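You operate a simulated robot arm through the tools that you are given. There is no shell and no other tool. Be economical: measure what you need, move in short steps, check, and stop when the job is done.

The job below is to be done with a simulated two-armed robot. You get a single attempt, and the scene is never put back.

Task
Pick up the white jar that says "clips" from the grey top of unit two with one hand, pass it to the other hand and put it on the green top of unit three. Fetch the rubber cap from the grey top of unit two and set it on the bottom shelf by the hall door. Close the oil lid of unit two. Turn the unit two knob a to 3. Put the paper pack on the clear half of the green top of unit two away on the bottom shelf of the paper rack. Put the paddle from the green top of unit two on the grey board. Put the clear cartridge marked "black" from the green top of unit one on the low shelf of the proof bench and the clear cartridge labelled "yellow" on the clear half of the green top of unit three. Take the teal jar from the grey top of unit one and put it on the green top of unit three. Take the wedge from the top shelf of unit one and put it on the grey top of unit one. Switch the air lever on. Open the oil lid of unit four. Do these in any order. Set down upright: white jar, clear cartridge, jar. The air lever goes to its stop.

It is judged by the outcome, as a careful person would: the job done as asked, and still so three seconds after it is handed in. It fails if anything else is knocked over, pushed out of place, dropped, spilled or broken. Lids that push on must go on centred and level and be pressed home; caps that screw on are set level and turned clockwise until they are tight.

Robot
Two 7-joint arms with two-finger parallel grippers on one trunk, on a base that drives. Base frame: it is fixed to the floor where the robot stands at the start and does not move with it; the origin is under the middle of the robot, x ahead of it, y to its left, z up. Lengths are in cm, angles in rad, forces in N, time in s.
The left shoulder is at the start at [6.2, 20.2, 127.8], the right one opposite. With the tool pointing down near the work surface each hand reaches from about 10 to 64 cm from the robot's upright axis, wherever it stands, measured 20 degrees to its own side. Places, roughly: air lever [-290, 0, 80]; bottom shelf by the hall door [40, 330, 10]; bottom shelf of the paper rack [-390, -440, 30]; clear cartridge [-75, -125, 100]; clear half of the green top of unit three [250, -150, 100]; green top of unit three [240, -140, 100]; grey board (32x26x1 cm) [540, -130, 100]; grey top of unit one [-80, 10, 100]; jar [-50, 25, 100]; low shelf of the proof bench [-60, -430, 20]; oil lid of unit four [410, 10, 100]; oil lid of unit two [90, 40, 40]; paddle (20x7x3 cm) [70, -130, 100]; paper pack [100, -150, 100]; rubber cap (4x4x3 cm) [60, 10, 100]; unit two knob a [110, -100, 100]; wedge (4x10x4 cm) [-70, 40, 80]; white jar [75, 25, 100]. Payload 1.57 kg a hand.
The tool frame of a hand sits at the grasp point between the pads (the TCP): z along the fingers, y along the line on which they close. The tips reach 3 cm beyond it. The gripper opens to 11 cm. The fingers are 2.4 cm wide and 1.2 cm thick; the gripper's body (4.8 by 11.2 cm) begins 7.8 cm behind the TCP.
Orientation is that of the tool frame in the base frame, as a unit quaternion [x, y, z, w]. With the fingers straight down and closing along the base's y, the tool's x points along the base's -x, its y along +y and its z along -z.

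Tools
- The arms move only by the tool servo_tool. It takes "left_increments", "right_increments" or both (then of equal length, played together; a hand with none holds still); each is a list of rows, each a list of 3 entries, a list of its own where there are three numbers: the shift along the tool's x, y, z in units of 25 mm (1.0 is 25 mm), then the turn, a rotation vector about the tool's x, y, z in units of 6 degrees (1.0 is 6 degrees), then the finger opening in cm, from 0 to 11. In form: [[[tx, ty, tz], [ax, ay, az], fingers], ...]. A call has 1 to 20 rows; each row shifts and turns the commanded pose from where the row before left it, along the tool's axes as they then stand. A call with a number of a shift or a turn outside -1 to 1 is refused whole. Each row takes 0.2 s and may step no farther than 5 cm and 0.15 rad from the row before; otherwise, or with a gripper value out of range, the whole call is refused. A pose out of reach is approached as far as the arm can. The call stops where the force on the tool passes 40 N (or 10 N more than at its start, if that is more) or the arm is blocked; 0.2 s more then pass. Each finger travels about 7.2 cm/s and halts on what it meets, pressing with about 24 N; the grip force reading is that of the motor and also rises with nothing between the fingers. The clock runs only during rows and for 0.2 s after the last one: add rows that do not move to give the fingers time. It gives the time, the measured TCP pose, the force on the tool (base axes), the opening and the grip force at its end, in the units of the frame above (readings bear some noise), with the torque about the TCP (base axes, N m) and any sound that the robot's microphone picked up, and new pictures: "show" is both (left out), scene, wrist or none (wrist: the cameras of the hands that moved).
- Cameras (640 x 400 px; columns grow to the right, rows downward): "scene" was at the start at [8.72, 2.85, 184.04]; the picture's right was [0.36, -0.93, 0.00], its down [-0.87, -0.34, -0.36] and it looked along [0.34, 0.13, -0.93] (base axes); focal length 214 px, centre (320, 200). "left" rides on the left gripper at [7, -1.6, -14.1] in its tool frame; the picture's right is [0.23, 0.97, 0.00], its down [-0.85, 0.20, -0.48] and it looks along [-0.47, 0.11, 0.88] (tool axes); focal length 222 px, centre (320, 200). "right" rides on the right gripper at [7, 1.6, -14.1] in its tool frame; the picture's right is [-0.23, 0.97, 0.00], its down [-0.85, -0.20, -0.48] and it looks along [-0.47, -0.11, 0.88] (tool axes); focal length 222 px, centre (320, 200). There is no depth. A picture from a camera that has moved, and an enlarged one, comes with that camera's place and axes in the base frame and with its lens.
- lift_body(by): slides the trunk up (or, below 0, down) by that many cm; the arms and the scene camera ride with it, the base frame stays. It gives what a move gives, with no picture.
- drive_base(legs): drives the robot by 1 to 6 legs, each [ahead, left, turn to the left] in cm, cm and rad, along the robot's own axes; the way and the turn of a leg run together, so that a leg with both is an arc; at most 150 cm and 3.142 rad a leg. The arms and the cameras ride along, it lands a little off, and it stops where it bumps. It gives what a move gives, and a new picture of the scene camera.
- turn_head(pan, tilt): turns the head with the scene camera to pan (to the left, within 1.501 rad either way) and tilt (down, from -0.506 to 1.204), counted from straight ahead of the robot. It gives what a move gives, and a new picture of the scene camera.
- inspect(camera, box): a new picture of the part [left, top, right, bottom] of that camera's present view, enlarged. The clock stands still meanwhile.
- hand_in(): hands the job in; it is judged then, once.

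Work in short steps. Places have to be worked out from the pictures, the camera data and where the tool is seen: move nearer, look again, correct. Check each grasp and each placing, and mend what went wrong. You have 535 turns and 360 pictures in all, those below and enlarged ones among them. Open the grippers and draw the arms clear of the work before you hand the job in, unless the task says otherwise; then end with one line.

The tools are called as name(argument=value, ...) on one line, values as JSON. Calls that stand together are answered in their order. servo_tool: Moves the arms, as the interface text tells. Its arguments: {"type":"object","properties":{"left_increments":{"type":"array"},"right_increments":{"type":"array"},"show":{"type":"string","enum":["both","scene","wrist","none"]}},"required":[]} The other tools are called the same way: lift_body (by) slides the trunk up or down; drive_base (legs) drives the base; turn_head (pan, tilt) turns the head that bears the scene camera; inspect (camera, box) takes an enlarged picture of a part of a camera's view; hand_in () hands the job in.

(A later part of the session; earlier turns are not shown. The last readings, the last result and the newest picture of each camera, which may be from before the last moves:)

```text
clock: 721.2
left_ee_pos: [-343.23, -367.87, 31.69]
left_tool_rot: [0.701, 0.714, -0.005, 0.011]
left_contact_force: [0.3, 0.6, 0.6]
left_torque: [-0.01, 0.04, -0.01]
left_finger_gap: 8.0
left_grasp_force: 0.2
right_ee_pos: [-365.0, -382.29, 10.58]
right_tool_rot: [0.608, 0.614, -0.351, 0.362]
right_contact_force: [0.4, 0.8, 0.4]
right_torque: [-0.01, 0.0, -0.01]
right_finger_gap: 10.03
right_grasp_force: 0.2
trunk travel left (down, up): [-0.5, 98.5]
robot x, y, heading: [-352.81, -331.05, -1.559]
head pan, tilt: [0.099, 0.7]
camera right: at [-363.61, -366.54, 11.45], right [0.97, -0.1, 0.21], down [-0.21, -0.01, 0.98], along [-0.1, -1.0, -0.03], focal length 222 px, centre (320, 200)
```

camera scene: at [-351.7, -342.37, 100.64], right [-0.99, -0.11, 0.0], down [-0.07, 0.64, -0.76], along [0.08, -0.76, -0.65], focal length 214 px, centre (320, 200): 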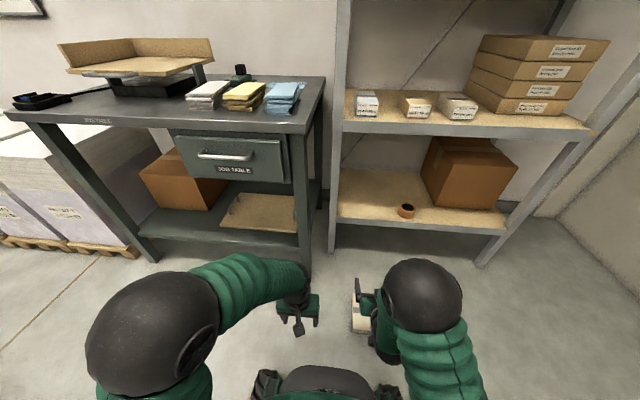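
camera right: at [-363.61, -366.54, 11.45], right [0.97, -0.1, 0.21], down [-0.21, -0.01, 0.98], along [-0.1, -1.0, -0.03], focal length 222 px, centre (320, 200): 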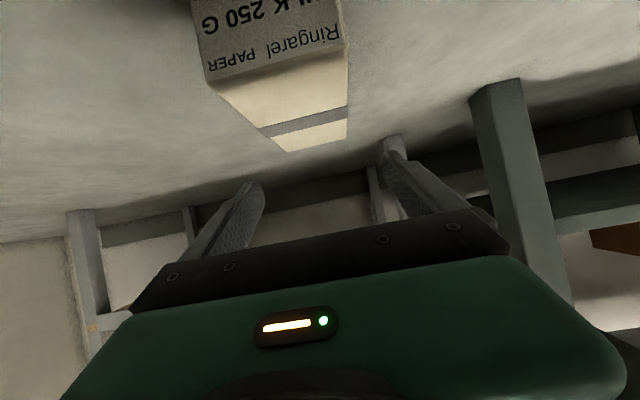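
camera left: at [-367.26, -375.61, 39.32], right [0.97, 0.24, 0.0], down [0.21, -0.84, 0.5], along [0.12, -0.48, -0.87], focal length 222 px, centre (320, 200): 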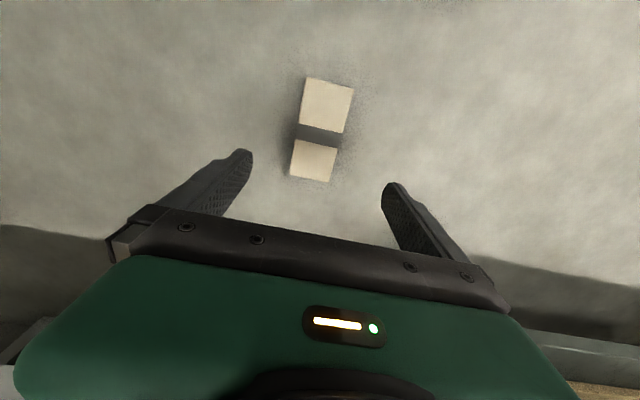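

servo_tool(right_increments=[[[0.835, 0, 0.513], [0, 0, 0], 10], [[0.835, 0, 0.48], [0, 0, 0], 10], [[0.6, 0, 0.36], [0, 0, 0], 10], [[0.2, 0, 0.12], [0, 0, 0], 10], [[0, 0, 0], [0, 0, 0], 10]], show="wrist")

```text
clock: 722.5
left_ee_pos: [-343.21, -367.89, 31.66]
left_tool_rot: [0.7, 0.714, -0.004, 0.01]
left_contact_force: [-0.5, 0.3, -0.6]
left_torque: [-0.03, -0.03, -0.02]
left_finger_gap: 7.99
left_grasp_force: 0.1
right_ee_pos: [-365.04, -382.54, 3.18]
right_tool_rot: [0.608, 0.613, -0.351, 0.362]
right_contact_force: [-1.1, -1.0, 1.3]
right_torque: [-0.03, 0.01, -0.01]
right_finger_gap: 9.99
right_grasp_force: 0.0
trunk travel left (down, up): [-0.5, 98.5]
robot x, y, heading: [-352.67, -330.83, -1.561]
head pan, tilt: [0.099, 0.7]
camera right: at [-363.51, -366.71, 4.23], right [0.97, -0.1, 0.21], down [-0.21, -0.01, 0.98], along [-0.1, -1.0, -0.03], focal length 222 px, centre (320, 200)
```

right: 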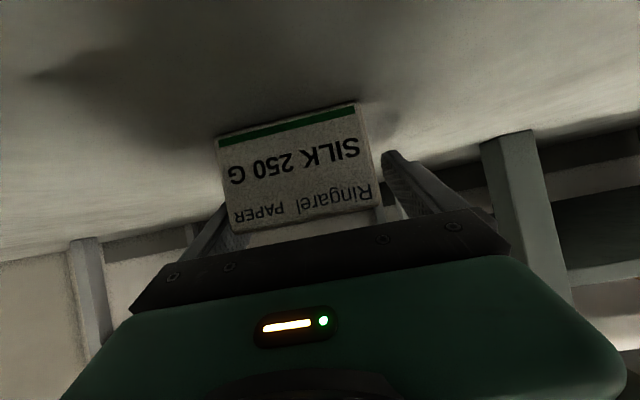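

Aligned. I close on the pack and lift it.

servo_tool(right_increments=[[[0, 0, 0], [0, 0, 0], 8], [[0, 0, 0], [0, 0, 0], 5], [[0, 0, 0], [0, 0, 0], 4], [[0, 0, 0], [0, 0, 0], 4], [[0, 0, 0], [0, 0, 0], 4]], show="none")

servo_tool(right_increments=[[[-0.35, 0, -0.2], [0, 0, 0], 4], [[-0.87, 0, -0.49], [0, 0, 0], 4], [[-0.87, 0, -0.49], [0, 0, 0], 4], [[-0.87, 0, -0.49], [0, 0, 0], 4], [[-0.87, 0, -0.49], [0, 0, 0], 4], [[-0.87, 0, -0.49], [0, 0, 0], 4], [[-0.87, 0, -0.49], [0, 0, 0], 4], [[-0.87, 0, -0.49], [0, 0, 0], 4], [[-0.87, 0, -0.49], [0, 0, 0], 4], [[-0.87, 0, -0.49], [0, 0, 0], 4], [[-0.87, 0, -0.49], [0, 0, 0], 4], [[-0.87, 0, -0.49], [0, 0, 0], 4], [[-0.87, 0, -0.49], [0, 0, 0], 4], [[-0.87, 0, -0.49], [0, 0, 0], 4], [[-0.35, 0, -0.2], [0, 0, 0], 4]])

```text
clock: 723.6
left_ee_pos: [-343.24, -368.09, 31.59]
left_tool_rot: [0.7, 0.714, -0.005, 0.011]
left_contact_force: [-0.3, 0.1, -0.1]
left_torque: [0.02, 0.0, -0.05]
left_finger_gap: 8.01
left_grasp_force: 0.0
right_ee_pos: [-364.99, -382.41, 3.45]
right_tool_rot: [0.608, 0.613, -0.352, 0.362]
right_contact_force: [-1.9, 0.5, -0.1]
right_torque: [-0.01, 0.22, -0.04]
right_finger_gap: 7.01
right_grasp_force: 24.4
trunk travel left (down, up): [-0.5, 98.5]
robot x, y, heading: [-352.82, -330.99, -1.564]
head pan, tilt: [0.099, 0.7]
```

```text
clock: 726.9
left_ee_pos: [-343.33, -368.02, 31.59]
left_tool_rot: [0.7, 0.714, -0.005, 0.01]
left_contact_force: [0.3, 0.0, -0.2]
left_torque: [-0.01, 0.01, -0.01]
left_finger_gap: 8.0
left_grasp_force: 0.1
right_ee_pos: [-365.24, -382.55, 37.75]
right_tool_rot: [0.609, 0.613, -0.351, 0.361]
right_contact_force: [-0.8, 0.5, -4.2]
right_torque: [0.06, 0.03, -0.02]
right_finger_gap: 6.99
right_grasp_force: 23.9
trunk travel left (down, up): [-0.5, 98.5]
robot x, y, heading: [-352.78, -330.81, -1.562]
head pan, tilt: [0.099, 0.7]
camera scene: at [-351.72, -342.41, 100.63], right [-0.99, -0.11, 0.0], down [-0.07, 0.64, -0.76], along [0.08, -0.76, -0.65], focal length 214 px, centre (320, 200)
camera right: at [-363.9, -366.76, 38.57], right [0.97, -0.1, 0.21], down [-0.21, -0.01, 0.98], along [-0.1, -1.0, -0.03], focal length 222 px, centre (320, 200)
```

scene: 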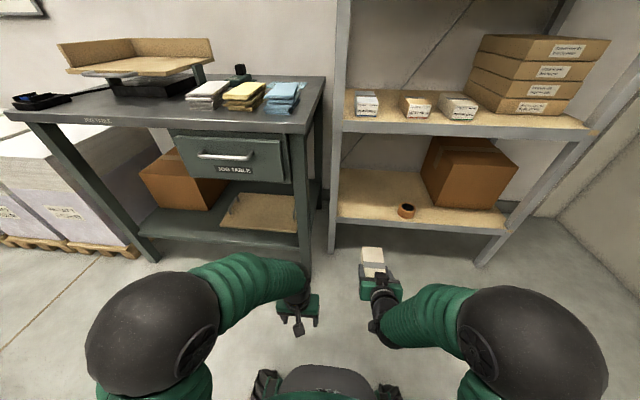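
right: 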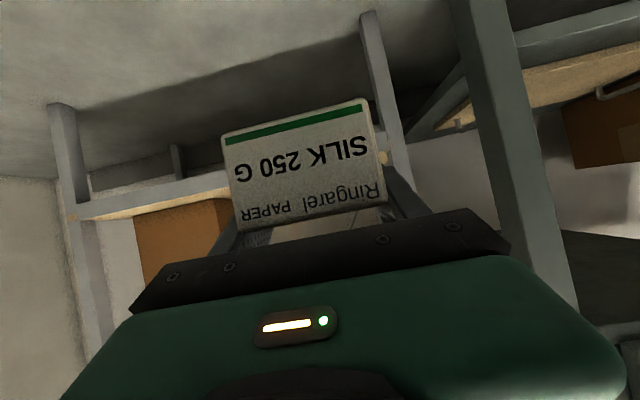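

Pack held level, bottom ≈34. I shift the right hand 10 cm left, tuck the left hand, strafe right to clear the table, then advance part-way.

servo_tool(right_increments=[[[0, 0.8, 0], [0, 0, 0], 4], [[0, 0.8, 0], [0, 0, 0], 4], [[0, 0.8, 0], [0, 0, 0], 4], [[0, 0.8, 0], [0, 0, 0], 4], [[0, 0.8, 0], [0, 0, 0], 4]], left_increments=[[[0.6, 0.5, 0], [0, 0, 0], 8], [[0.6, 0.5, 0], [0, 0, 0], 8], [[0.6, 0.5, 0], [0, 0, 0], 8], [[0.6, 0.5, 0], [0, 0, 0], 8], [[0.6, 0.5, 0], [0, 0, 0], 8]], show="none")

drive_base(legs=[[0, -18, -0.008], [28, 0, 0]])

```text
clock: 728.0
left_ee_pos: [-337.35, -360.85, 31.59]
left_tool_rot: [0.7, 0.714, -0.004, 0.009]
left_contact_force: [0.5, -0.5, 0.1]
left_torque: [-0.01, 0.01, -0.03]
left_finger_gap: 8.02
left_grasp_force: 0.1
left hand out of reach, approached as far as the arm can: row 5
right_ee_pos: [-355.33, -382.43, 38.02]
right_tool_rot: [0.609, 0.613, -0.352, 0.36]
right_contact_force: [0.3, -0.7, -3.4]
right_torque: [0.04, 0.01, -0.01]
right_finger_gap: 6.96
right_grasp_force: 24.1
trunk travel left (down, up): [-0.5, 98.5]
robot x, y, heading: [-353.16, -331.04, -1.57]
head pan, tilt: [0.099, 0.7]
```

```text
clock: 731.1
left_ee_pos: [-355.4, -388.61, 31.59]
left_tool_rot: [0.703, 0.711, -0.003, 0.009]
left_contact_force: [0.8, -0.2, -0.1]
left_torque: [-0.05, 0.02, -0.01]
left_finger_gap: 8.0
left_grasp_force: 0.1
right_ee_pos: [-373.48, -410.04, 37.86]
right_tool_rot: [0.611, 0.611, -0.352, 0.359]
right_contact_force: [0.3, 0.6, -3.9]
right_torque: [0.08, 0.03, 0.03]
right_finger_gap: 6.98
right_grasp_force: 24.0
trunk travel left (down, up): [-0.5, 98.5]
robot x, y, heading: [-370.68, -358.72, -1.567]
head pan, tilt: [0.099, 0.7]
camera scene: at [-369.53, -370.0, 100.63], right [-1.0, -0.1, 0.0], down [-0.06, 0.64, -0.76], along [0.08, -0.76, -0.65], focal length 214 px, centre (320, 200)
```

scene: 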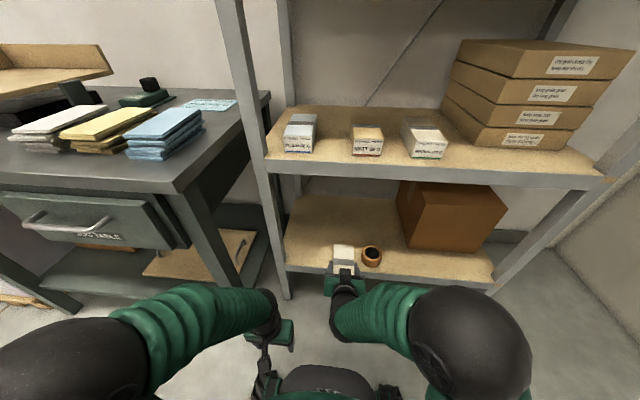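

servo_tool(right_increments=[[[0, 0.6, 0], [0, 0, 0], 4], [[0, 0.6, 0], [0, 0, 0], 4], [[0, 0.6, 0], [0, 0, 0], 4]], show="none")

drive_base(legs=[[15, 0, 0]])

inspect(camera="scene", box=[240, 140, 480, 330])

```text
clock: 732.1
left_ee_pos: [-355.26, -388.52, 31.54]
left_tool_rot: [0.704, 0.711, -0.004, 0.01]
left_contact_force: [0.0, 1.1, 0.0]
left_torque: [0.02, -0.02, -0.04]
left_finger_gap: 8.01
left_grasp_force: 0.1
right_ee_pos: [-372.32, -411.83, 39.3]
right_tool_rot: [0.631, 0.581, -0.369, 0.358]
right_contact_force: [-0.9, 0.3, -3.2]
right_torque: [0.05, -0.05, -0.03]
right_finger_gap: 7.01
right_grasp_force: 24.1
trunk travel left (down, up): [-0.5, 98.5]
robot x, y, heading: [-370.78, -358.4, -1.571]
head pan, tilt: [0.099, 0.7]
stopped in row 3 (right hand): the arm was blocked; the commanded pose is now the measured one
```

```text
clock: 733.5
left_ee_pos: [-355.41, -403.76, 31.54]
left_tool_rot: [0.704, 0.71, -0.004, 0.009]
left_contact_force: [-1.1, -0.3, -0.1]
left_torque: [-0.02, -0.03, 0.01]
left_finger_gap: 7.98
left_grasp_force: 0.2
right_ee_pos: [-372.34, -426.83, 39.18]
right_tool_rot: [0.632, 0.581, -0.368, 0.357]
right_contact_force: [0.0, -0.1, -4.7]
right_torque: [0.05, 0.01, -0.01]
right_finger_gap: 7.0
right_grasp_force: 24.3
trunk travel left (down, up): [-0.5, 98.5]
robot x, y, heading: [-370.71, -373.58, -1.574]
head pan, tilt: [0.099, 0.7]
camera scene: at [-369.54, -385.15, 100.6], right [-1.0, -0.1, 0.0], down [-0.06, 0.64, -0.76], along [0.07, -0.76, -0.65], focal length 214 px, centre (320, 200)
```

scene: 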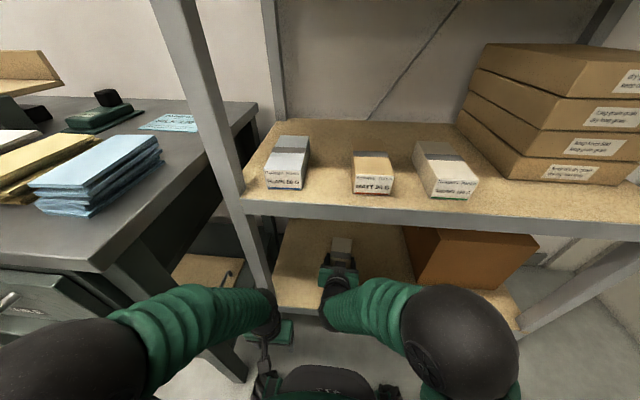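

```text
2.11 times, centred on (360, 235) of scene
camera zoom: at [-369.54, -385.15, 100.6], right [-1.0, -0.1, 0.0], down [-0.06, 0.64, -0.76], along [0.07, -0.76, -0.65], focal length 452 px, centre (236, 126)
```

zoom: 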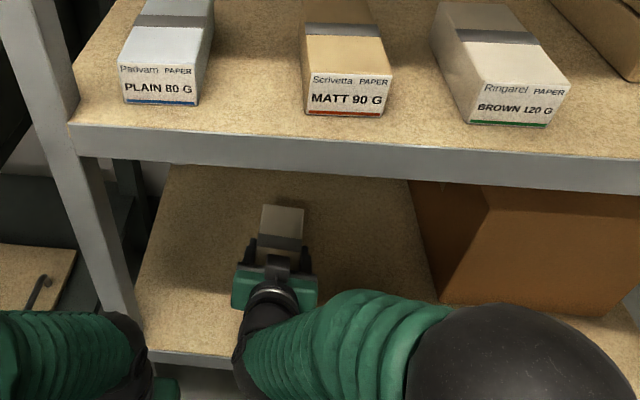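

servo_tool(right_increments=[[[0.35, 0, 0.19], [0, 0, 0], 4], [[0.35, 0, 0.19], [0, 0, 0], 4], [[0.35, 0, 0.19], [0, 0, 0], 4], [[0, 0, 0], [0, 0, 0], 4]], show="wrist")

```text
clock: 734.5
left_ee_pos: [-355.5, -403.73, 31.65]
left_tool_rot: [0.704, 0.71, -0.004, 0.01]
left_contact_force: [-0.3, 0.1, -0.6]
left_torque: [0.01, 0.0, -0.03]
left_finger_gap: 8.01
left_grasp_force: 0.0
right_ee_pos: [-372.39, -426.9, 36.3]
right_tool_rot: [0.632, 0.58, -0.37, 0.358]
right_contact_force: [0.0, 0.6, -3.8]
right_torque: [0.07, 0.0, -0.01]
right_finger_gap: 6.98
right_grasp_force: 23.8
trunk travel left (down, up): [-0.5, 98.5]
robot x, y, heading: [-370.49, -373.41, -1.573]
head pan, tilt: [0.099, 0.7]
camera right: at [-369.68, -411.33, 36.83], right [0.96, -0.18, 0.22], down [-0.22, 0.04, 0.97], along [-0.18, -0.98, -0.01], focal length 222 px, centre (320, 200)
```

right: 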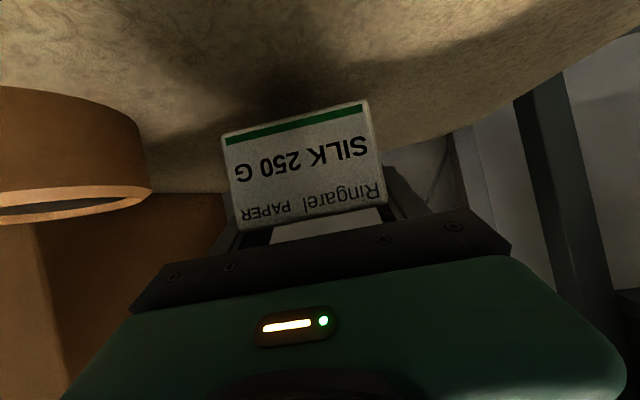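

servo_tool(right_increments=[[[0.35, 0.05, 0.19], [0, 0, 0], 4], [[0.25, 0, 0.13], [0, 0, 0], 4], [[0.15, 0, 0.08], [0, 0, 0], 4], [[0.15, 0, 0.08], [0, 0, 0], 4], [[0, 0, 0], [0, 0, 0], 4]], show="wrist")

```text
clock: 735.7
left_ee_pos: [-355.34, -403.63, 31.67]
left_tool_rot: [0.703, 0.711, -0.004, 0.01]
left_contact_force: [0.3, 0.0, 0.1]
left_torque: [0.0, -0.01, 0.02]
left_finger_gap: 7.98
left_grasp_force: 0.1
right_ee_pos: [-372.34, -427.17, 33.88]
right_tool_rot: [0.633, 0.578, -0.37, 0.358]
right_contact_force: [-0.3, 0.1, -4.2]
right_torque: [0.09, 0.01, 0.01]
right_finger_gap: 7.0
right_grasp_force: 24.2
trunk travel left (down, up): [-0.5, 98.5]
robot x, y, heading: [-370.72, -373.85, -1.576]
head pan, tilt: [0.099, 0.7]
camera right: at [-369.55, -411.55, 34.39], right [0.96, -0.18, 0.22], down [-0.22, 0.04, 0.97], along [-0.18, -0.98, 0.0], focal length 222 px, centre (320, 200)
```

right: 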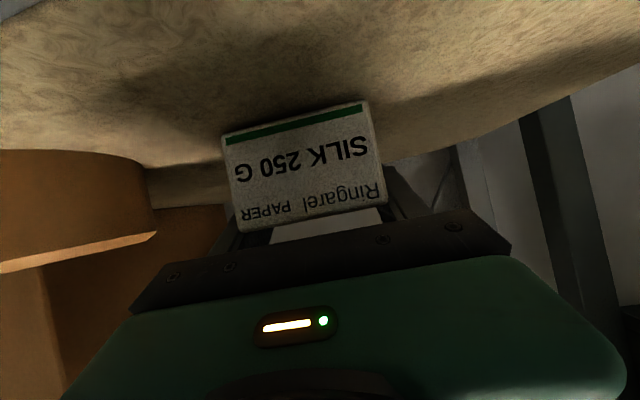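

servo_tool(right_increments=[[[0.12, 0, 0.065], [0, 0, 0], 4], [[0.12, 0, 0.065], [0, 0, 0], 4], [[0.12, 0, 0.065], [0, 0, 0], 4], [[0, 0, 0], [0, 0, 0], 4]], show="none")

servo_tool(right_increments=[[[0.12, 0, 0.065], [0, 0, 0], 4], [[0.12, 0, 0.065], [0, 0, 0], 4], [[0.12, 0, 0.065], [0, 0, 0], 4], [[0, 0, 0], [0, 0, 0], 4]], show="wrist")

```text
clock: 736.7
left_ee_pos: [-355.41, -403.64, 31.78]
left_tool_rot: [0.703, 0.711, -0.005, 0.009]
left_contact_force: [0.8, 0.3, 0.4]
left_torque: [0.0, 0.01, 0.0]
left_finger_gap: 8.0
left_grasp_force: 0.1
right_ee_pos: [-372.41, -427.23, 33.46]
right_tool_rot: [0.631, 0.576, -0.373, 0.362]
right_contact_force: [4.4, -3.0, 22.2]
right_torque: [0.22, 0.68, -0.33]
right_finger_gap: 7.03
right_grasp_force: 24.1
trunk travel left (down, up): [-0.5, 98.5]
robot x, y, heading: [-370.44, -373.5, -1.577]
head pan, tilt: [0.099, 0.7]
```

```text
clock: 737.7
left_ee_pos: [-355.41, -403.62, 31.78]
left_tool_rot: [0.703, 0.711, -0.006, 0.01]
left_contact_force: [0.0, -0.4, 0.1]
left_torque: [0.0, 0.0, 0.03]
left_finger_gap: 8.0
left_grasp_force: 0.1
right_ee_pos: [-372.4, -427.28, 32.62]
right_tool_rot: [0.632, 0.575, -0.373, 0.362]
right_contact_force: [2.6, 9.7, 34.0]
right_torque: [0.48, 0.81, 0.26]
right_finger_gap: 7.06
right_grasp_force: 24.1
trunk travel left (down, up): [-0.5, 98.5]
robot x, y, heading: [-370.53, -373.64, -1.573]
head pan, tilt: [0.099, 0.7]
camera right: at [-369.54, -411.66, 32.84], right [0.96, -0.18, 0.23], down [-0.22, 0.05, 0.97], along [-0.19, -0.98, 0.01], focal length 222 px, centre (320, 200)
```

right: 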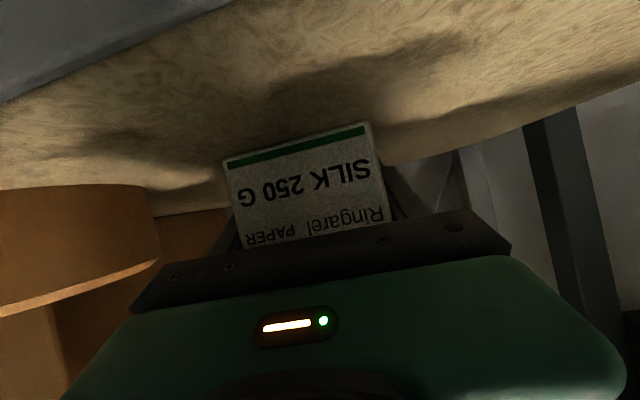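

Contact with the shelf (34 N). I ease up slightly, open, and back straight out.

servo_tool(right_increments=[[[-0.12, 0, -0.065], [0, 0, 0], 4], [[-0.05, 0, -0.03], [0, 0, 0], 7], [[0, 0, 0], [0, 0, 0], 8.5], [[0, 0, 0], [0, 0, 0], 9], [[0, 0, 0], [0, 0, 0], 9]], show="wrist")

```text
clock: 738.9
left_ee_pos: [-355.34, -403.61, 31.72]
left_tool_rot: [0.704, 0.71, -0.006, 0.01]
left_contact_force: [-0.9, 0.2, 0.3]
left_torque: [-0.01, -0.03, -0.02]
left_finger_gap: 7.99
left_grasp_force: 0.1
right_ee_pos: [-372.5, -427.19, 32.47]
right_tool_rot: [0.633, 0.575, -0.375, 0.359]
right_contact_force: [18.0, -11.6, 30.9]
right_torque: [-0.87, 0.75, 0.65]
right_finger_gap: 7.29
right_grasp_force: 0.0
trunk travel left (down, up): [-0.5, 98.5]
robot x, y, heading: [-370.81, -373.93, -1.571]
head pan, tilt: [0.099, 0.7]
camera right: at [-369.6, -411.65, 32.88], right [0.96, -0.18, 0.22], down [-0.22, 0.05, 0.97], along [-0.19, -0.98, 0.01], focal length 222 px, centre (320, 200)
```

right: 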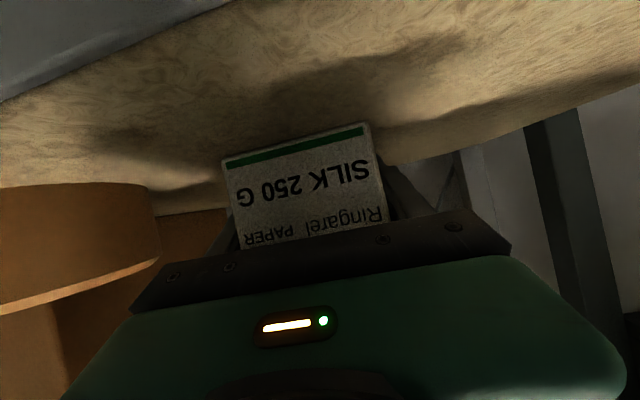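

The fingertips press on the shelf. I raise half a centimetre and open again.

servo_tool(right_increments=[[[-0.15, 0, -0.08], [0, 0, 0], 8], [[-0.15, 0, -0.08], [0, 0, 0], 9], [[0, 0, 0], [0, 0, 0], 9], [[0, 0, 0], [0, 0, 0], 9]], show="wrist")

```text
clock: 739.9
left_ee_pos: [-355.39, -403.71, 31.55]
left_tool_rot: [0.704, 0.71, -0.004, 0.008]
left_contact_force: [0.3, 0.0, 0.7]
left_torque: [0.01, -0.03, 0.0]
left_finger_gap: 8.0
left_grasp_force: 0.1
right_ee_pos: [-373.06, -427.01, 32.68]
right_tool_rot: [0.638, 0.577, -0.371, 0.35]
right_contact_force: [-1.0, -0.2, 0.5]
right_torque: [0.0, -0.02, 0.01]
right_finger_gap: 9.03
right_grasp_force: 0.4
trunk travel left (down, up): [-0.5, 98.5]
robot x, y, heading: [-370.48, -373.92, -1.571]
head pan, tilt: [0.099, 0.7]
camera right: at [-370.05, -411.48, 33.26], right [0.96, -0.19, 0.22], down [-0.22, 0.03, 0.98], along [-0.2, -0.98, -0.01], focal length 222 px, centre (320, 200)
```

right: 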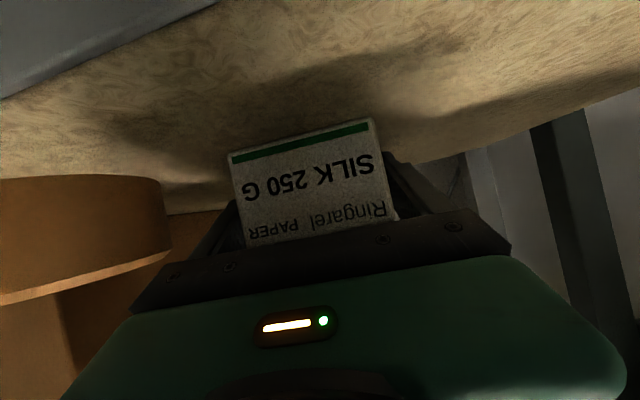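

servo_tool(right_increments=[[[-0.3, 0.1, -0.17], [0, 0, 0], 9], [[-0.3, 0, -0.17], [0, 0, 0], 9]], show="none")

drive_base(legs=[[-35, 0, 0]])

inspect(camera="scene", box=[240, 140, 460, 290])

```text
clock: 740.5
left_ee_pos: [-355.47, -403.71, 31.64]
left_tool_rot: [0.703, 0.711, -0.005, 0.009]
left_contact_force: [0.2, 0.1, 0.6]
left_torque: [-0.04, -0.01, -0.02]
left_finger_gap: 8.02
left_grasp_force: 0.0
right_ee_pos: [-373.32, -427.11, 34.01]
right_tool_rot: [0.639, 0.576, -0.374, 0.346]
right_contact_force: [0.5, -0.4, -0.1]
right_torque: [-0.02, -0.02, 0.02]
right_finger_gap: 9.01
right_grasp_force: 0.1
trunk travel left (down, up): [-0.5, 98.5]
robot x, y, heading: [-370.51, -373.44, -1.576]
head pan, tilt: [0.099, 0.7]
```

```text
clock: 742.7
left_ee_pos: [-355.31, -368.59, 31.67]
left_tool_rot: [0.702, 0.712, -0.004, 0.01]
left_contact_force: [-0.2, 0.8, -0.3]
left_torque: [0.0, 0.02, 0.01]
left_finger_gap: 8.01
left_grasp_force: 0.0
right_ee_pos: [-372.84, -392.33, 34.76]
right_tool_rot: [0.636, 0.576, -0.372, 0.355]
right_contact_force: [0.1, 0.3, 0.5]
right_torque: [0.0, 0.0, 0.01]
right_finger_gap: 9.01
right_grasp_force: 0.0
trunk travel left (down, up): [-0.5, 98.5]
robot x, y, heading: [-370.75, -338.49, -1.571]
head pan, tilt: [0.099, 0.7]
camera scene: at [-369.5, -350.03, 100.66], right [-0.99, -0.1, 0.0], down [-0.07, 0.64, -0.76], along [0.08, -0.76, -0.65], focal length 214 px, centre (320, 200)
```

scene: 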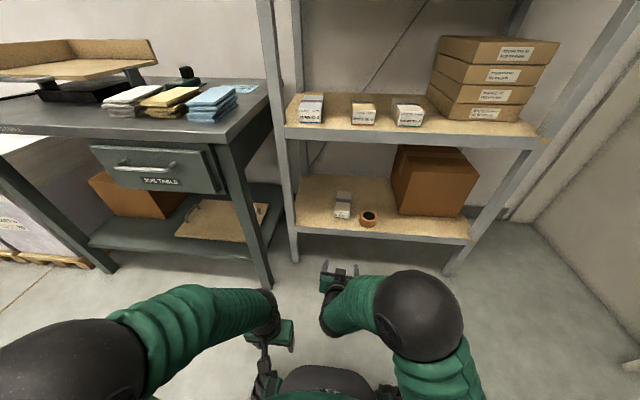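

```text
2.67 times, centred on (350, 215) of scene
camera zoom: at [-369.5, -350.03, 100.66], right [-0.99, -0.1, 0.0], down [-0.07, 0.64, -0.76], along [0.08, -0.76, -0.65], focal length 572 px, centre (240, 160)
```

zoom: 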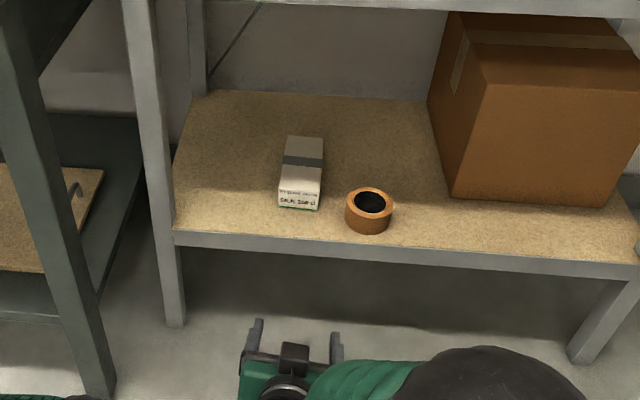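

The pack is on the rack's bottom shelf. Next the rubber cap: I restore the right hand, raise the trunk and drive back east and north into the west aisle.

servo_tool(right_increments=[[[0, 0, 0], [0, 1, 0], 8], [[0, 0, 0], [0, 1, 0], 8], [[0, 0, 0], [0, 1, 0], 8], [[0, 0, 0], [0, 1, 0], 8], [[0, 0, 0], [0, 1, 0], 8], [[0, 0, 0], [0, 1, 0], 8], [[0, 0, 0], [0, 1, 0], 8], [[0, 0, 0], [0, 1, 0], 8], [[0, 0, 0], [0, 1, 0], 8], [[0, 0, 0], [0, 1, 0], 8], [[0.8, -0.8, 0], [0, 0, 0], 8], [[0.8, -0.8, 0], [0, 0, 0], 8], [[0.8, -0.8, 0], [0, 0, 0], 8], [[0.8, -0.8, 0], [0, 0, 0], 8], [[0.8, -0.8, 0], [0, 0, 0], 8], [[0.8, -0.8, 0], [0, 0, 0], 8]], show="none")

lift_body(by=40)

lift_body(by=40)

drive_base(legs=[[-18, 0, 0], [0, 125, 0], [0, 125, 0], [0, 126, 0]])

```text
clock: 746.1
left_ee_pos: [-355.3, -368.47, 31.58]
left_tool_rot: [0.703, 0.711, -0.003, 0.01]
left_contact_force: [0.3, -0.3, -0.6]
left_torque: [0.01, 0.0, 0.0]
left_finger_gap: 7.99
left_grasp_force: 0.2
right_ee_pos: [-383.78, -379.17, 34.01]
right_tool_rot: [0.737, 0.676, -0.005, 0.02]
right_contact_force: [0.2, 0.8, 0.2]
right_torque: [0.02, 0.0, -0.01]
right_finger_gap: 8.0
right_grasp_force: 0.1
trunk travel left (down, up): [-0.5, 98.5]
robot x, y, heading: [-370.78, -338.53, -1.568]
head pan, tilt: [0.099, 0.7]
```

```text
clock: 750.0
left_ee_pos: [-355.39, -368.62, 71.63]
left_tool_rot: [0.704, 0.711, -0.005, 0.009]
left_contact_force: [-1.1, -0.6, -0.3]
left_torque: [0.0, 0.01, -0.02]
left_finger_gap: 8.0
left_grasp_force: 0.0
right_ee_pos: [-383.93, -379.14, 74.03]
right_tool_rot: [0.737, 0.675, -0.004, 0.019]
right_contact_force: [-0.2, 0.3, 0.1]
right_torque: [0.03, 0.02, 0.02]
right_finger_gap: 8.01
right_grasp_force: 0.1
trunk travel left (down, up): [-40.5, 58.5]
robot x, y, heading: [-370.5, -338.52, -1.57]
head pan, tilt: [0.099, 0.7]
```

```text
clock: 753.8
left_ee_pos: [-355.46, -368.61, 111.64]
left_tool_rot: [0.702, 0.712, -0.005, 0.009]
left_contact_force: [-0.4, 0.4, -0.3]
left_torque: [-0.02, -0.05, 0.05]
left_finger_gap: 7.99
left_grasp_force: 0.0
right_ee_pos: [-383.83, -379.33, 113.99]
right_tool_rot: [0.737, 0.676, -0.005, 0.02]
right_contact_force: [0.1, -0.9, 0.4]
right_torque: [0.01, 0.0, -0.01]
right_finger_gap: 7.99
right_grasp_force: 0.0
trunk travel left (down, up): [-80.5, 18.5]
robot x, y, heading: [-370.55, -338.4, -1.57]
head pan, tilt: [0.099, 0.7]
```

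```text
clock: 773.2
left_ee_pos: [23.68, -353.67, 111.65]
left_tool_rot: [0.71, 0.704, -0.003, 0.011]
left_contact_force: [1.0, 0.3, -0.3]
left_torque: [0.01, -0.03, -0.01]
left_finger_gap: 7.99
left_grasp_force: 0.1
right_ee_pos: [-5.02, -363.69, 114.01]
right_tool_rot: [0.745, 0.666, -0.003, 0.02]
right_contact_force: [-0.1, -0.3, 0.7]
right_torque: [-0.05, -0.01, -0.01]
right_finger_gap: 7.99
right_grasp_force: 0.0
trunk travel left (down, up): [-80.5, 18.5]
robot x, y, heading: [9.25, -323.51, -1.591]
head pan, tilt: [0.099, 0.7]
camera scene: at [9.61, -334.92, 180.64], right [-1.0, -0.08, 0.0], down [-0.05, 0.64, -0.76], along [0.06, -0.76, -0.65], focal length 214 px, centre (320, 200)
```

scene: 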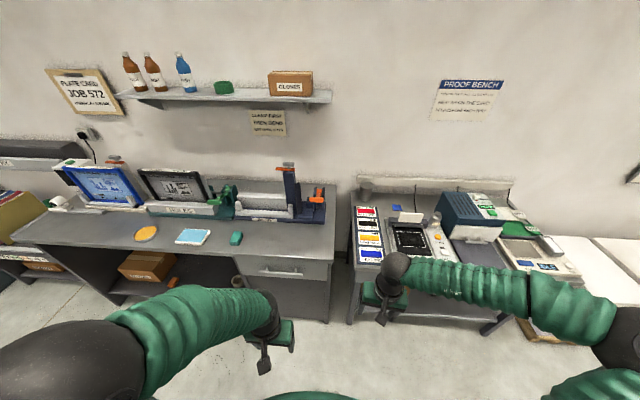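

lift_body(by=12)

drive_base(legs=[[0, -8, 0.02], [-108, 0, 0], [-108, 0, 0], [-108, 0, 0], [0, 0, 1.57]])

turn_head(pan=-0.05, tilt=0.95)

```text
clock: 774.7
left_ee_pos: [23.8, -353.7, 123.61]
left_tool_rot: [0.71, 0.704, -0.005, 0.009]
left_contact_force: [-0.4, 0.1, 0.4]
left_torque: [-0.01, -0.01, 0.01]
left_finger_gap: 8.0
left_grasp_force: 0.2
right_ee_pos: [-4.84, -363.73, 126.09]
right_tool_rot: [0.745, 0.667, -0.005, 0.02]
right_contact_force: [-0.3, -0.3, 0.2]
right_torque: [-0.05, 0.01, 0.0]
right_finger_gap: 7.96
right_grasp_force: 0.0
trunk travel left (down, up): [-92.5, 6.5]
robot x, y, heading: [9.34, -323.04, -1.592]
head pan, tilt: [0.099, 0.7]
```

```text
clock: 794.8
left_ee_pos: [35.41, 9.91, 123.7]
left_tool_rot: [0.007, 1.0, 0.004, 0.01]
left_contact_force: [0.7, -0.2, 0.3]
left_torque: [0.01, -0.03, 0.02]
left_finger_gap: 8.0
left_grasp_force: 0.1
right_ee_pos: [45.13, -18.71, 126.06]
right_tool_rot: [0.057, 0.998, 0.011, 0.017]
right_contact_force: [0.8, 0.7, 0.3]
right_torque: [-0.02, 0.01, -0.02]
right_finger_gap: 8.03
right_grasp_force: 0.0
trunk travel left (down, up): [-92.5, 6.5]
robot x, y, heading: [4.88, -4.55, -0.022]
head pan, tilt: [0.099, 0.7]
camera scene: at [17.01, -3.96, 192.64], right [0.08, -1.0, 0.0], down [-0.64, -0.05, -0.76], along [0.76, 0.06, -0.65], focal length 214 px, centre (320, 200)
```

scene: 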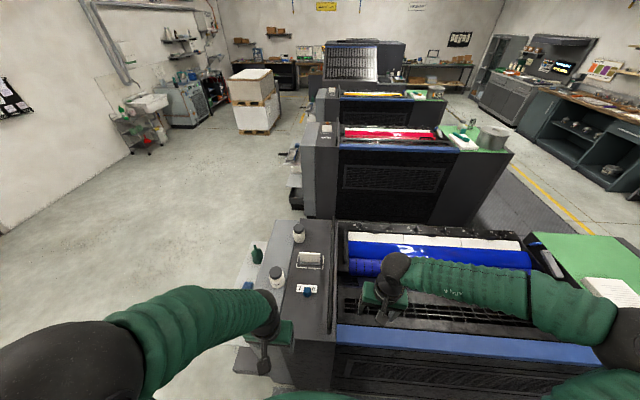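

```text
clock: 795.6
left_ee_pos: [35.39, 9.91, 123.7]
left_tool_rot: [0.006, 1.0, 0.003, 0.01]
left_contact_force: [-0.1, -0.3, -0.2]
left_torque: [0.02, -0.01, 0.0]
left_finger_gap: 8.0
left_grasp_force: 0.1
right_ee_pos: [45.17, -18.75, 126.06]
right_tool_rot: [0.056, 0.998, 0.01, 0.017]
right_contact_force: [-0.2, -0.1, 0.1]
right_torque: [0.02, -0.01, 0.0]
right_finger_gap: 8.0
right_grasp_force: 0.1
trunk travel left (down, up): [-92.5, 6.5]
robot x, y, heading: [4.85, -4.65, -0.027]
head pan, tilt: [-0.051, 0.949]
camera scene: at [15.8, -5.09, 190.67], right [-0.07, -1.0, 0.0], down [-0.81, 0.06, -0.58], along [0.58, -0.04, -0.81], focal length 214 px, centre (320, 200)
```

scene: 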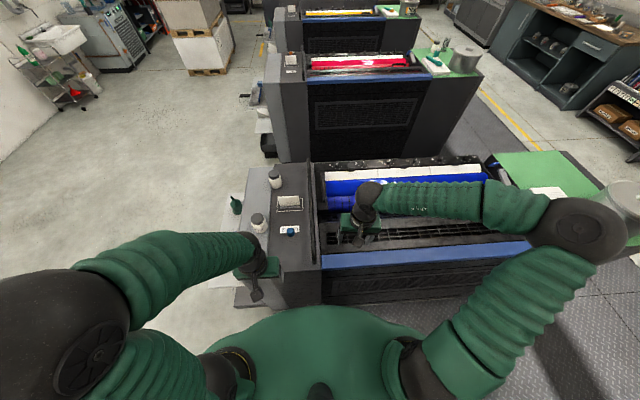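

Cap ≈(63.3, 4.8). I bring the left hand over it.

servo_tool(left_increments=[[[-0.93, -0.17, 0], [0, 0, 0], 7], [[-0.93, -0.17, 0], [0, 0, 0], 7], [[-0.93, -0.17, 0], [0, 0, 0], 7], [[-0.93, -0.17, 0], [0, 0, 0], 7], [[-0.93, -0.17, 0], [0, 0, 0], 7], [[-0.93, -0.17, 0], [0, 0, 0], 7], [[-0.93, -0.17, 0], [0, 0, 0], 7], [[-0.93, -0.17, 0], [0, 0, 0], 7], [[-0.93, -0.17, 0], [0, 0, 0], 7], [[-0.93, -0.17, 0], [0, 0, 0], 7], [[-0.93, -0.17, 0], [0, 0, 0], 7], [[0, 0, 1], [0, 0, 0], 7], [[0, 0, 1], [0, 0, 0], 7], [[0, 0, 0], [0, 0, 0], 7]], show="wrist")

```text
clock: 798.6
left_ee_pos: [60.88, 4.99, 119.12]
left_tool_rot: [0.006, 1.0, 0.004, 0.011]
left_contact_force: [0.0, -0.8, -0.7]
left_torque: [0.04, 0.0, 0.02]
left_finger_gap: 7.01
left_grasp_force: 0.1
right_ee_pos: [45.22, -18.61, 126.09]
right_tool_rot: [0.057, 0.998, 0.011, 0.018]
right_contact_force: [-0.4, -0.2, -0.4]
right_torque: [-0.01, 0.0, 0.01]
right_finger_gap: 8.01
right_grasp_force: 0.0
trunk travel left (down, up): [-92.5, 6.5]
robot x, y, heading: [5.24, -4.59, -0.025]
head pan, tilt: [-0.051, 0.949]
camera left: at [53.51, 3.44, 132.81], right [-0.22, 0.98, 0.0], down [0.85, 0.19, 0.5], along [0.49, 0.11, -0.87], focal length 222 px, centre (320, 200)
```

left: 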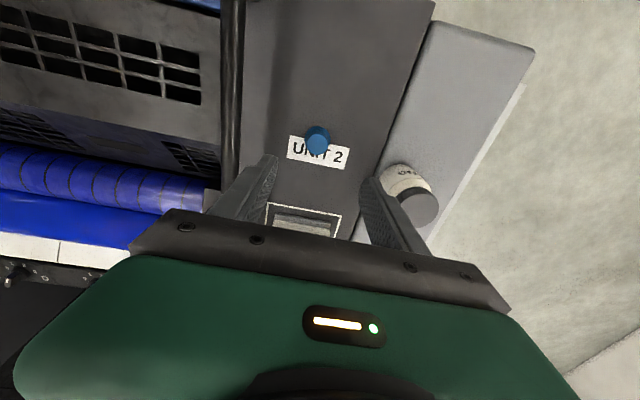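

servo_tool(left_increments=[[[-0.4, 0, 1], [0, 0, 0], 7], [[0, 0, 1], [0, 0, 0], 7], [[0, 0, 1], [0, 0, 0], 7], [[0, 0, 1], [0, 0, 0], 7], [[0, 0, 0.8], [0, 0, 0], 7], [[0, 0, 0], [0, 0, 0], 7]], show="wrist")

```text
clock: 800.0
left_ee_pos: [62.31, 5.13, 107.24]
left_tool_rot: [0.006, 1.0, 0.003, 0.011]
left_contact_force: [-1.1, 0.6, 0.2]
left_torque: [-0.01, -0.01, 0.01]
left_finger_gap: 7.01
left_grasp_force: 0.1
right_ee_pos: [45.26, -18.76, 126.1]
right_tool_rot: [0.056, 0.998, 0.01, 0.017]
right_contact_force: [-0.3, 0.0, 0.5]
right_torque: [0.02, 0.0, -0.01]
right_finger_gap: 7.97
right_grasp_force: 0.1
trunk travel left (down, up): [-92.5, 6.5]
robot x, y, heading: [4.89, -4.38, -0.022]
head pan, tilt: [-0.051, 0.949]
camera left: at [54.82, 3.47, 120.98], right [-0.22, 0.98, 0.0], down [0.85, 0.19, 0.5], along [0.49, 0.11, -0.87], focal length 222 px, centre (320, 200)
```

left: 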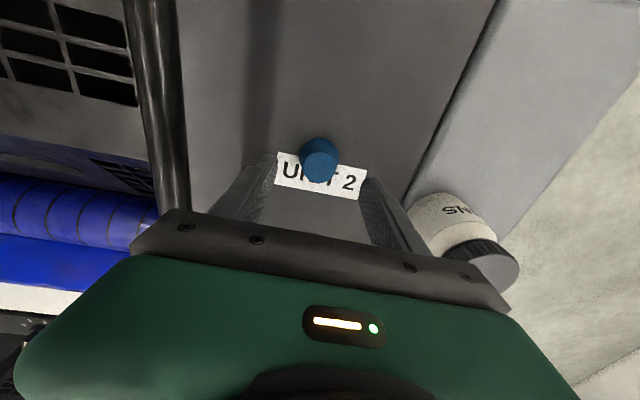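

servo_tool(left_increments=[[[0.3, 0, 0.7], [0, 0, 0], 7], [[0, 0, 0.5], [0, 0, 0], 7], [[0, 0, 0.3], [0, 0, 0], 7], [[0, 0, 0], [0, 0, 0], 3], [[0, 0, 0], [0, 0, 0], 2], [[0, 0, 0], [0, 0, 0], 2], [[0, 0, 0], [0, 0, 0], 2]], show="wrist")

```text
clock: 801.6
left_ee_pos: [61.38, 5.18, 103.58]
left_tool_rot: [0.005, 1.0, 0.004, 0.011]
left_contact_force: [0.0, 0.1, 1.0]
left_torque: [-0.02, 0.02, 0.0]
left_finger_gap: 3.45
left_grasp_force: 23.9
right_ee_pos: [45.27, -18.74, 126.07]
right_tool_rot: [0.056, 0.998, 0.011, 0.017]
right_contact_force: [-0.2, -0.1, 0.3]
right_torque: [0.01, -0.02, -0.01]
right_finger_gap: 7.99
right_grasp_force: 0.0
trunk travel left (down, up): [-92.5, 6.5]
robot x, y, heading: [4.61, -4.54, -0.024]
head pan, tilt: [-0.051, 0.949]
camera left: at [54.11, 3.5, 117.23], right [-0.22, 0.98, 0.0], down [0.85, 0.19, 0.5], along [0.49, 0.11, -0.87], focal length 222 px, centre (320, 200)
```

left: 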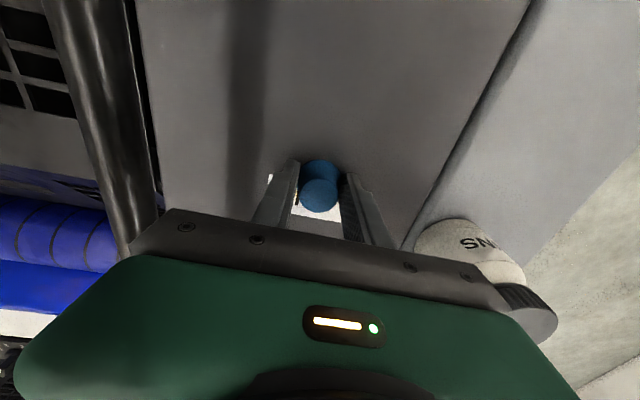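

servo_tool(left_increments=[[[0, 0, -0.3], [0, 0, 0], 2], [[0, 0, -0.7], [0, 0, 0], 2], [[0, 0, -1], [0, 0, 0], 2], [[0, 0, -1], [0, 0, 0], 2], [[0, 0, -1], [0, 0, 0], 2], [[0, 0, -1], [0, 0, 0], 2], [[0, 0, -1], [0, 0, 0], 2], [[0, 0, -1], [0, 0, 0], 2], [[0, 0, -1], [0, 0, 0], 2], [[0.8, 0, -1], [0, 0, 0], 2], [[1, 0, 0], [0, 0, 0], 2], [[1, 0, 0], [0, 0, 0], 2], [[1, 0, 0], [0, 0, 0], 2], [[1, 0, 0], [0, 0, 0], 2], [[1, 0, 0], [0, 0, 0], 2]], show="wrist")

```text
clock: 804.8
left_ee_pos: [46.49, 5.13, 125.67]
left_tool_rot: [0.006, 1.0, 0.003, 0.011]
left_contact_force: [-0.4, -0.4, -1.1]
left_torque: [0.0, -0.01, 0.01]
left_finger_gap: 3.33
left_grasp_force: 24.2
right_ee_pos: [45.14, -18.77, 126.24]
right_tool_rot: [0.057, 0.998, 0.01, 0.018]
right_contact_force: [0.3, 0.2, -0.7]
right_torque: [-0.05, -0.01, 0.0]
right_finger_gap: 7.99
right_grasp_force: 0.0
trunk travel left (down, up): [-92.5, 6.5]
robot x, y, heading: [5.06, -4.11, -0.024]
head pan, tilt: [-0.051, 0.949]
camera left: at [38.99, 3.47, 139.39], right [-0.21, 0.98, 0.0], down [0.85, 0.18, 0.5], along [0.49, 0.11, -0.87], focal length 222 px, centre (320, 200)
```

left: 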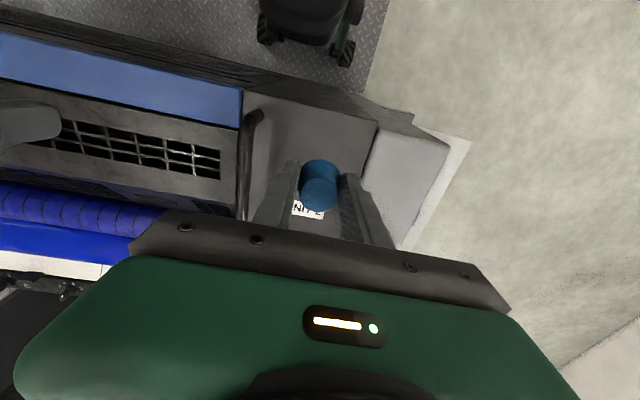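

Cap held. I drive north out of the aisle and turn toward the shelf by the hall door.

drive_base(legs=[[-5, 0, 0.02], [0, 120, 0], [0, 0, 1.57], [100, 0, 0]])

turn_head(pan=0, tilt=0.6)

```text
clock: 820.1
left_ee_pos: [-10.71, 258.55, 125.74]
left_tool_rot: [0.713, -0.701, -0.011, -0.004]
left_contact_force: [-0.7, -0.9, -0.5]
left_torque: [-0.03, 0.0, 0.02]
left_finger_gap: 2.93
left_grasp_force: 24.0
right_ee_pos: [13.03, 258.11, 126.22]
right_tool_rot: [-0.677, 0.735, 0.021, 0.005]
right_contact_force: [0.8, 0.2, -0.6]
right_torque: [0.03, 0.0, 0.03]
right_finger_gap: 8.05
right_grasp_force: 0.1
trunk travel left (down, up): [-92.5, 6.5]
robot x, y, heading: [0.14, 217.81, 1.578]
head pan, tilt: [-0.051, 0.949]
camera scene: at [0.74, 228.12, 190.67], right [1.0, -0.04, 0.0], down [-0.04, -0.81, -0.58], along [0.02, 0.58, -0.81], focal length 214 px, centre (320, 200)
```

scene: 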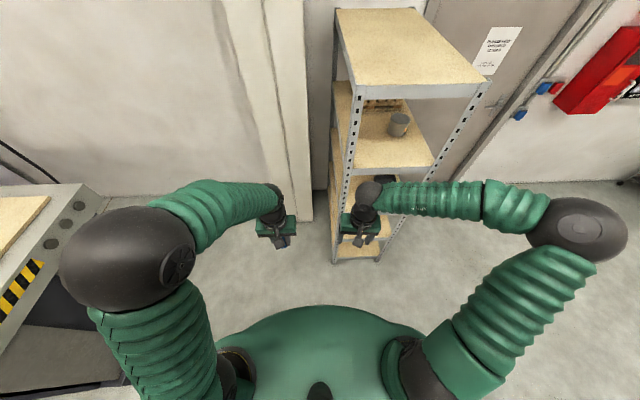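

```text
clock: 820.9
left_ee_pos: [-10.83, 258.79, 125.75]
left_tool_rot: [0.713, -0.701, -0.01, -0.005]
left_contact_force: [0.3, -0.3, -0.3]
left_torque: [-0.01, 0.0, 0.02]
left_finger_gap: 2.95
left_grasp_force: 23.3
right_ee_pos: [13.04, 258.15, 126.17]
right_tool_rot: [-0.677, 0.736, 0.02, 0.005]
right_contact_force: [-0.1, -0.1, -0.4]
right_torque: [0.01, 0.0, 0.0]
right_finger_gap: 8.05
right_grasp_force: 0.0
trunk travel left (down, up): [-92.5, 6.5]
robot x, y, heading: [-0.04, 217.47, 1.578]
head pan, tilt: [0.0, 0.6]
camera scene: at [0.34, 229.92, 193.49], right [1.0, 0.01, 0.0], down [0.0, -0.57, -0.82], along [-0.01, 0.82, -0.57], focal length 214 px, centre (320, 200)
```

scene: 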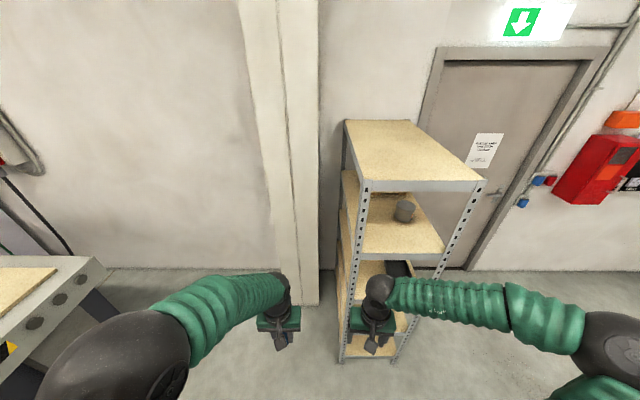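

inspect(camera="left", box=[240, 120, 400, 240])

```text
3.33 times, centred on (320, 180) of left
camera zoom: at [-9.05, 251.47, 139.4], right [-0.97, -0.24, 0.0], down [-0.21, 0.84, 0.5], along [-0.12, 0.48, -0.87], focal length 740 px, centre (320, 267)
```

zoom: 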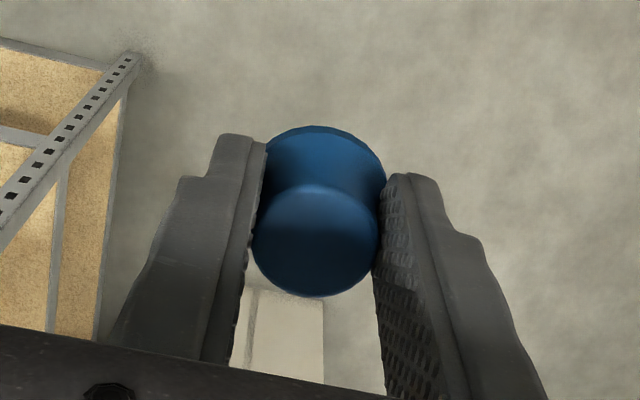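

The cap is creeping slightly in the grip, so I set it down on the floor soon and regrip with the right hand pitched (needed for the low shelf anyway). Lower the trunk.

lift_body(by=-40)

lift_body(by=-40)

lift_body(by=-12)

servo_tool(left_increments=[[[-0.3, 0, 1], [0, 0, 0], 2], [[-0.3, 0, 1], [0, 0, 0], 2], [[-0.3, 0, 1], [0, 0, 0], 2], [[-0.3, 0, 1], [0, 0, 0], 2], [[-0.3, 0, 1], [0, 0, 0], 2], [[-0.3, 0, 1], [0, 0, 0], 2], [[0, 0, 1], [0, 0, 0], 2], [[0, 0, 1], [0, 0, 0], 2], [[0, 0, 1], [0, 0, 0], 2]], show="wrist")

```text
clock: 824.8
left_ee_pos: [-10.97, 258.65, 85.76]
left_tool_rot: [0.713, -0.701, -0.01, -0.005]
left_contact_force: [0.3, 0.3, 0.1]
left_torque: [0.0, 0.03, -0.03]
left_finger_gap: 2.88
left_grasp_force: 24.6
right_ee_pos: [12.97, 258.03, 86.2]
right_tool_rot: [-0.677, 0.736, 0.021, 0.005]
right_contact_force: [-0.6, 0.0, 0.2]
right_torque: [-0.01, 0.0, 0.03]
right_finger_gap: 7.99
right_grasp_force: 0.1
trunk travel left (down, up): [-52.5, 46.5]
robot x, y, heading: [-0.21, 217.37, 1.579]
head pan, tilt: [0.0, 0.6]
```

```text
clock: 828.6
left_ee_pos: [-10.95, 258.73, 45.64]
left_tool_rot: [0.713, -0.701, -0.011, -0.005]
left_contact_force: [0.5, -0.6, 0.6]
left_torque: [0.02, 0.01, 0.0]
left_finger_gap: 2.88
left_grasp_force: 23.9
right_ee_pos: [12.95, 258.02, 46.08]
right_tool_rot: [-0.677, 0.736, 0.02, 0.005]
right_contact_force: [-0.4, -0.4, 0.9]
right_torque: [0.01, -0.03, 0.01]
right_finger_gap: 8.0
right_grasp_force: 0.0
trunk travel left (down, up): [-12.5, 86.5]
robot x, y, heading: [-0.36, 217.52, 1.575]
head pan, tilt: [0.0, 0.6]
```

```text
clock: 830.1
left_ee_pos: [-10.82, 258.75, 33.61]
left_tool_rot: [0.713, -0.701, -0.01, -0.005]
left_contact_force: [0.4, -0.5, -0.3]
left_torque: [-0.03, 0.0, 0.05]
left_finger_gap: 2.82
left_grasp_force: 23.8
right_ee_pos: [12.85, 258.14, 34.17]
right_tool_rot: [-0.677, 0.736, 0.02, 0.005]
right_contact_force: [0.9, 0.8, -0.6]
right_torque: [-0.02, 0.0, 0.03]
right_finger_gap: 7.99
right_grasp_force: 0.0
trunk travel left (down, up): [-0.5, 98.5]
robot x, y, heading: [-0.08, 217.59, 1.578]
head pan, tilt: [0.0, 0.6]
```

```text
clock: 832.1
left_ee_pos: [-11.15, 263.47, 11.12]
left_tool_rot: [0.714, -0.7, -0.011, -0.004]
left_contact_force: [-0.2, -0.2, -0.6]
left_torque: [0.0, 0.0, 0.01]
left_finger_gap: 2.77
left_grasp_force: 24.0
right_ee_pos: [12.83, 258.02, 34.07]
right_tool_rot: [-0.677, 0.735, 0.021, 0.005]
right_contact_force: [0.0, 0.0, -0.4]
right_torque: [-0.03, -0.02, 0.03]
right_finger_gap: 8.01
right_grasp_force: 0.1
trunk travel left (down, up): [-0.5, 98.5]
robot x, y, heading: [0.15, 217.82, 1.577]
head pan, tilt: [0.0, 0.6]
camera left: at [-9.42, 256.29, 25.02], right [-0.97, -0.24, 0.0], down [-0.21, 0.84, 0.5], along [-0.12, 0.48, -0.87], focal length 222 px, centre (320, 200)
```

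left: 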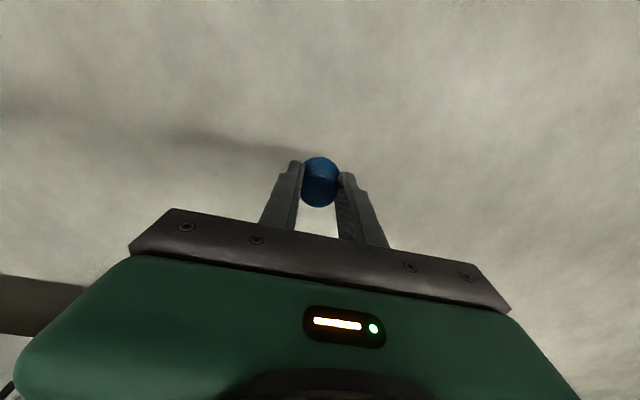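

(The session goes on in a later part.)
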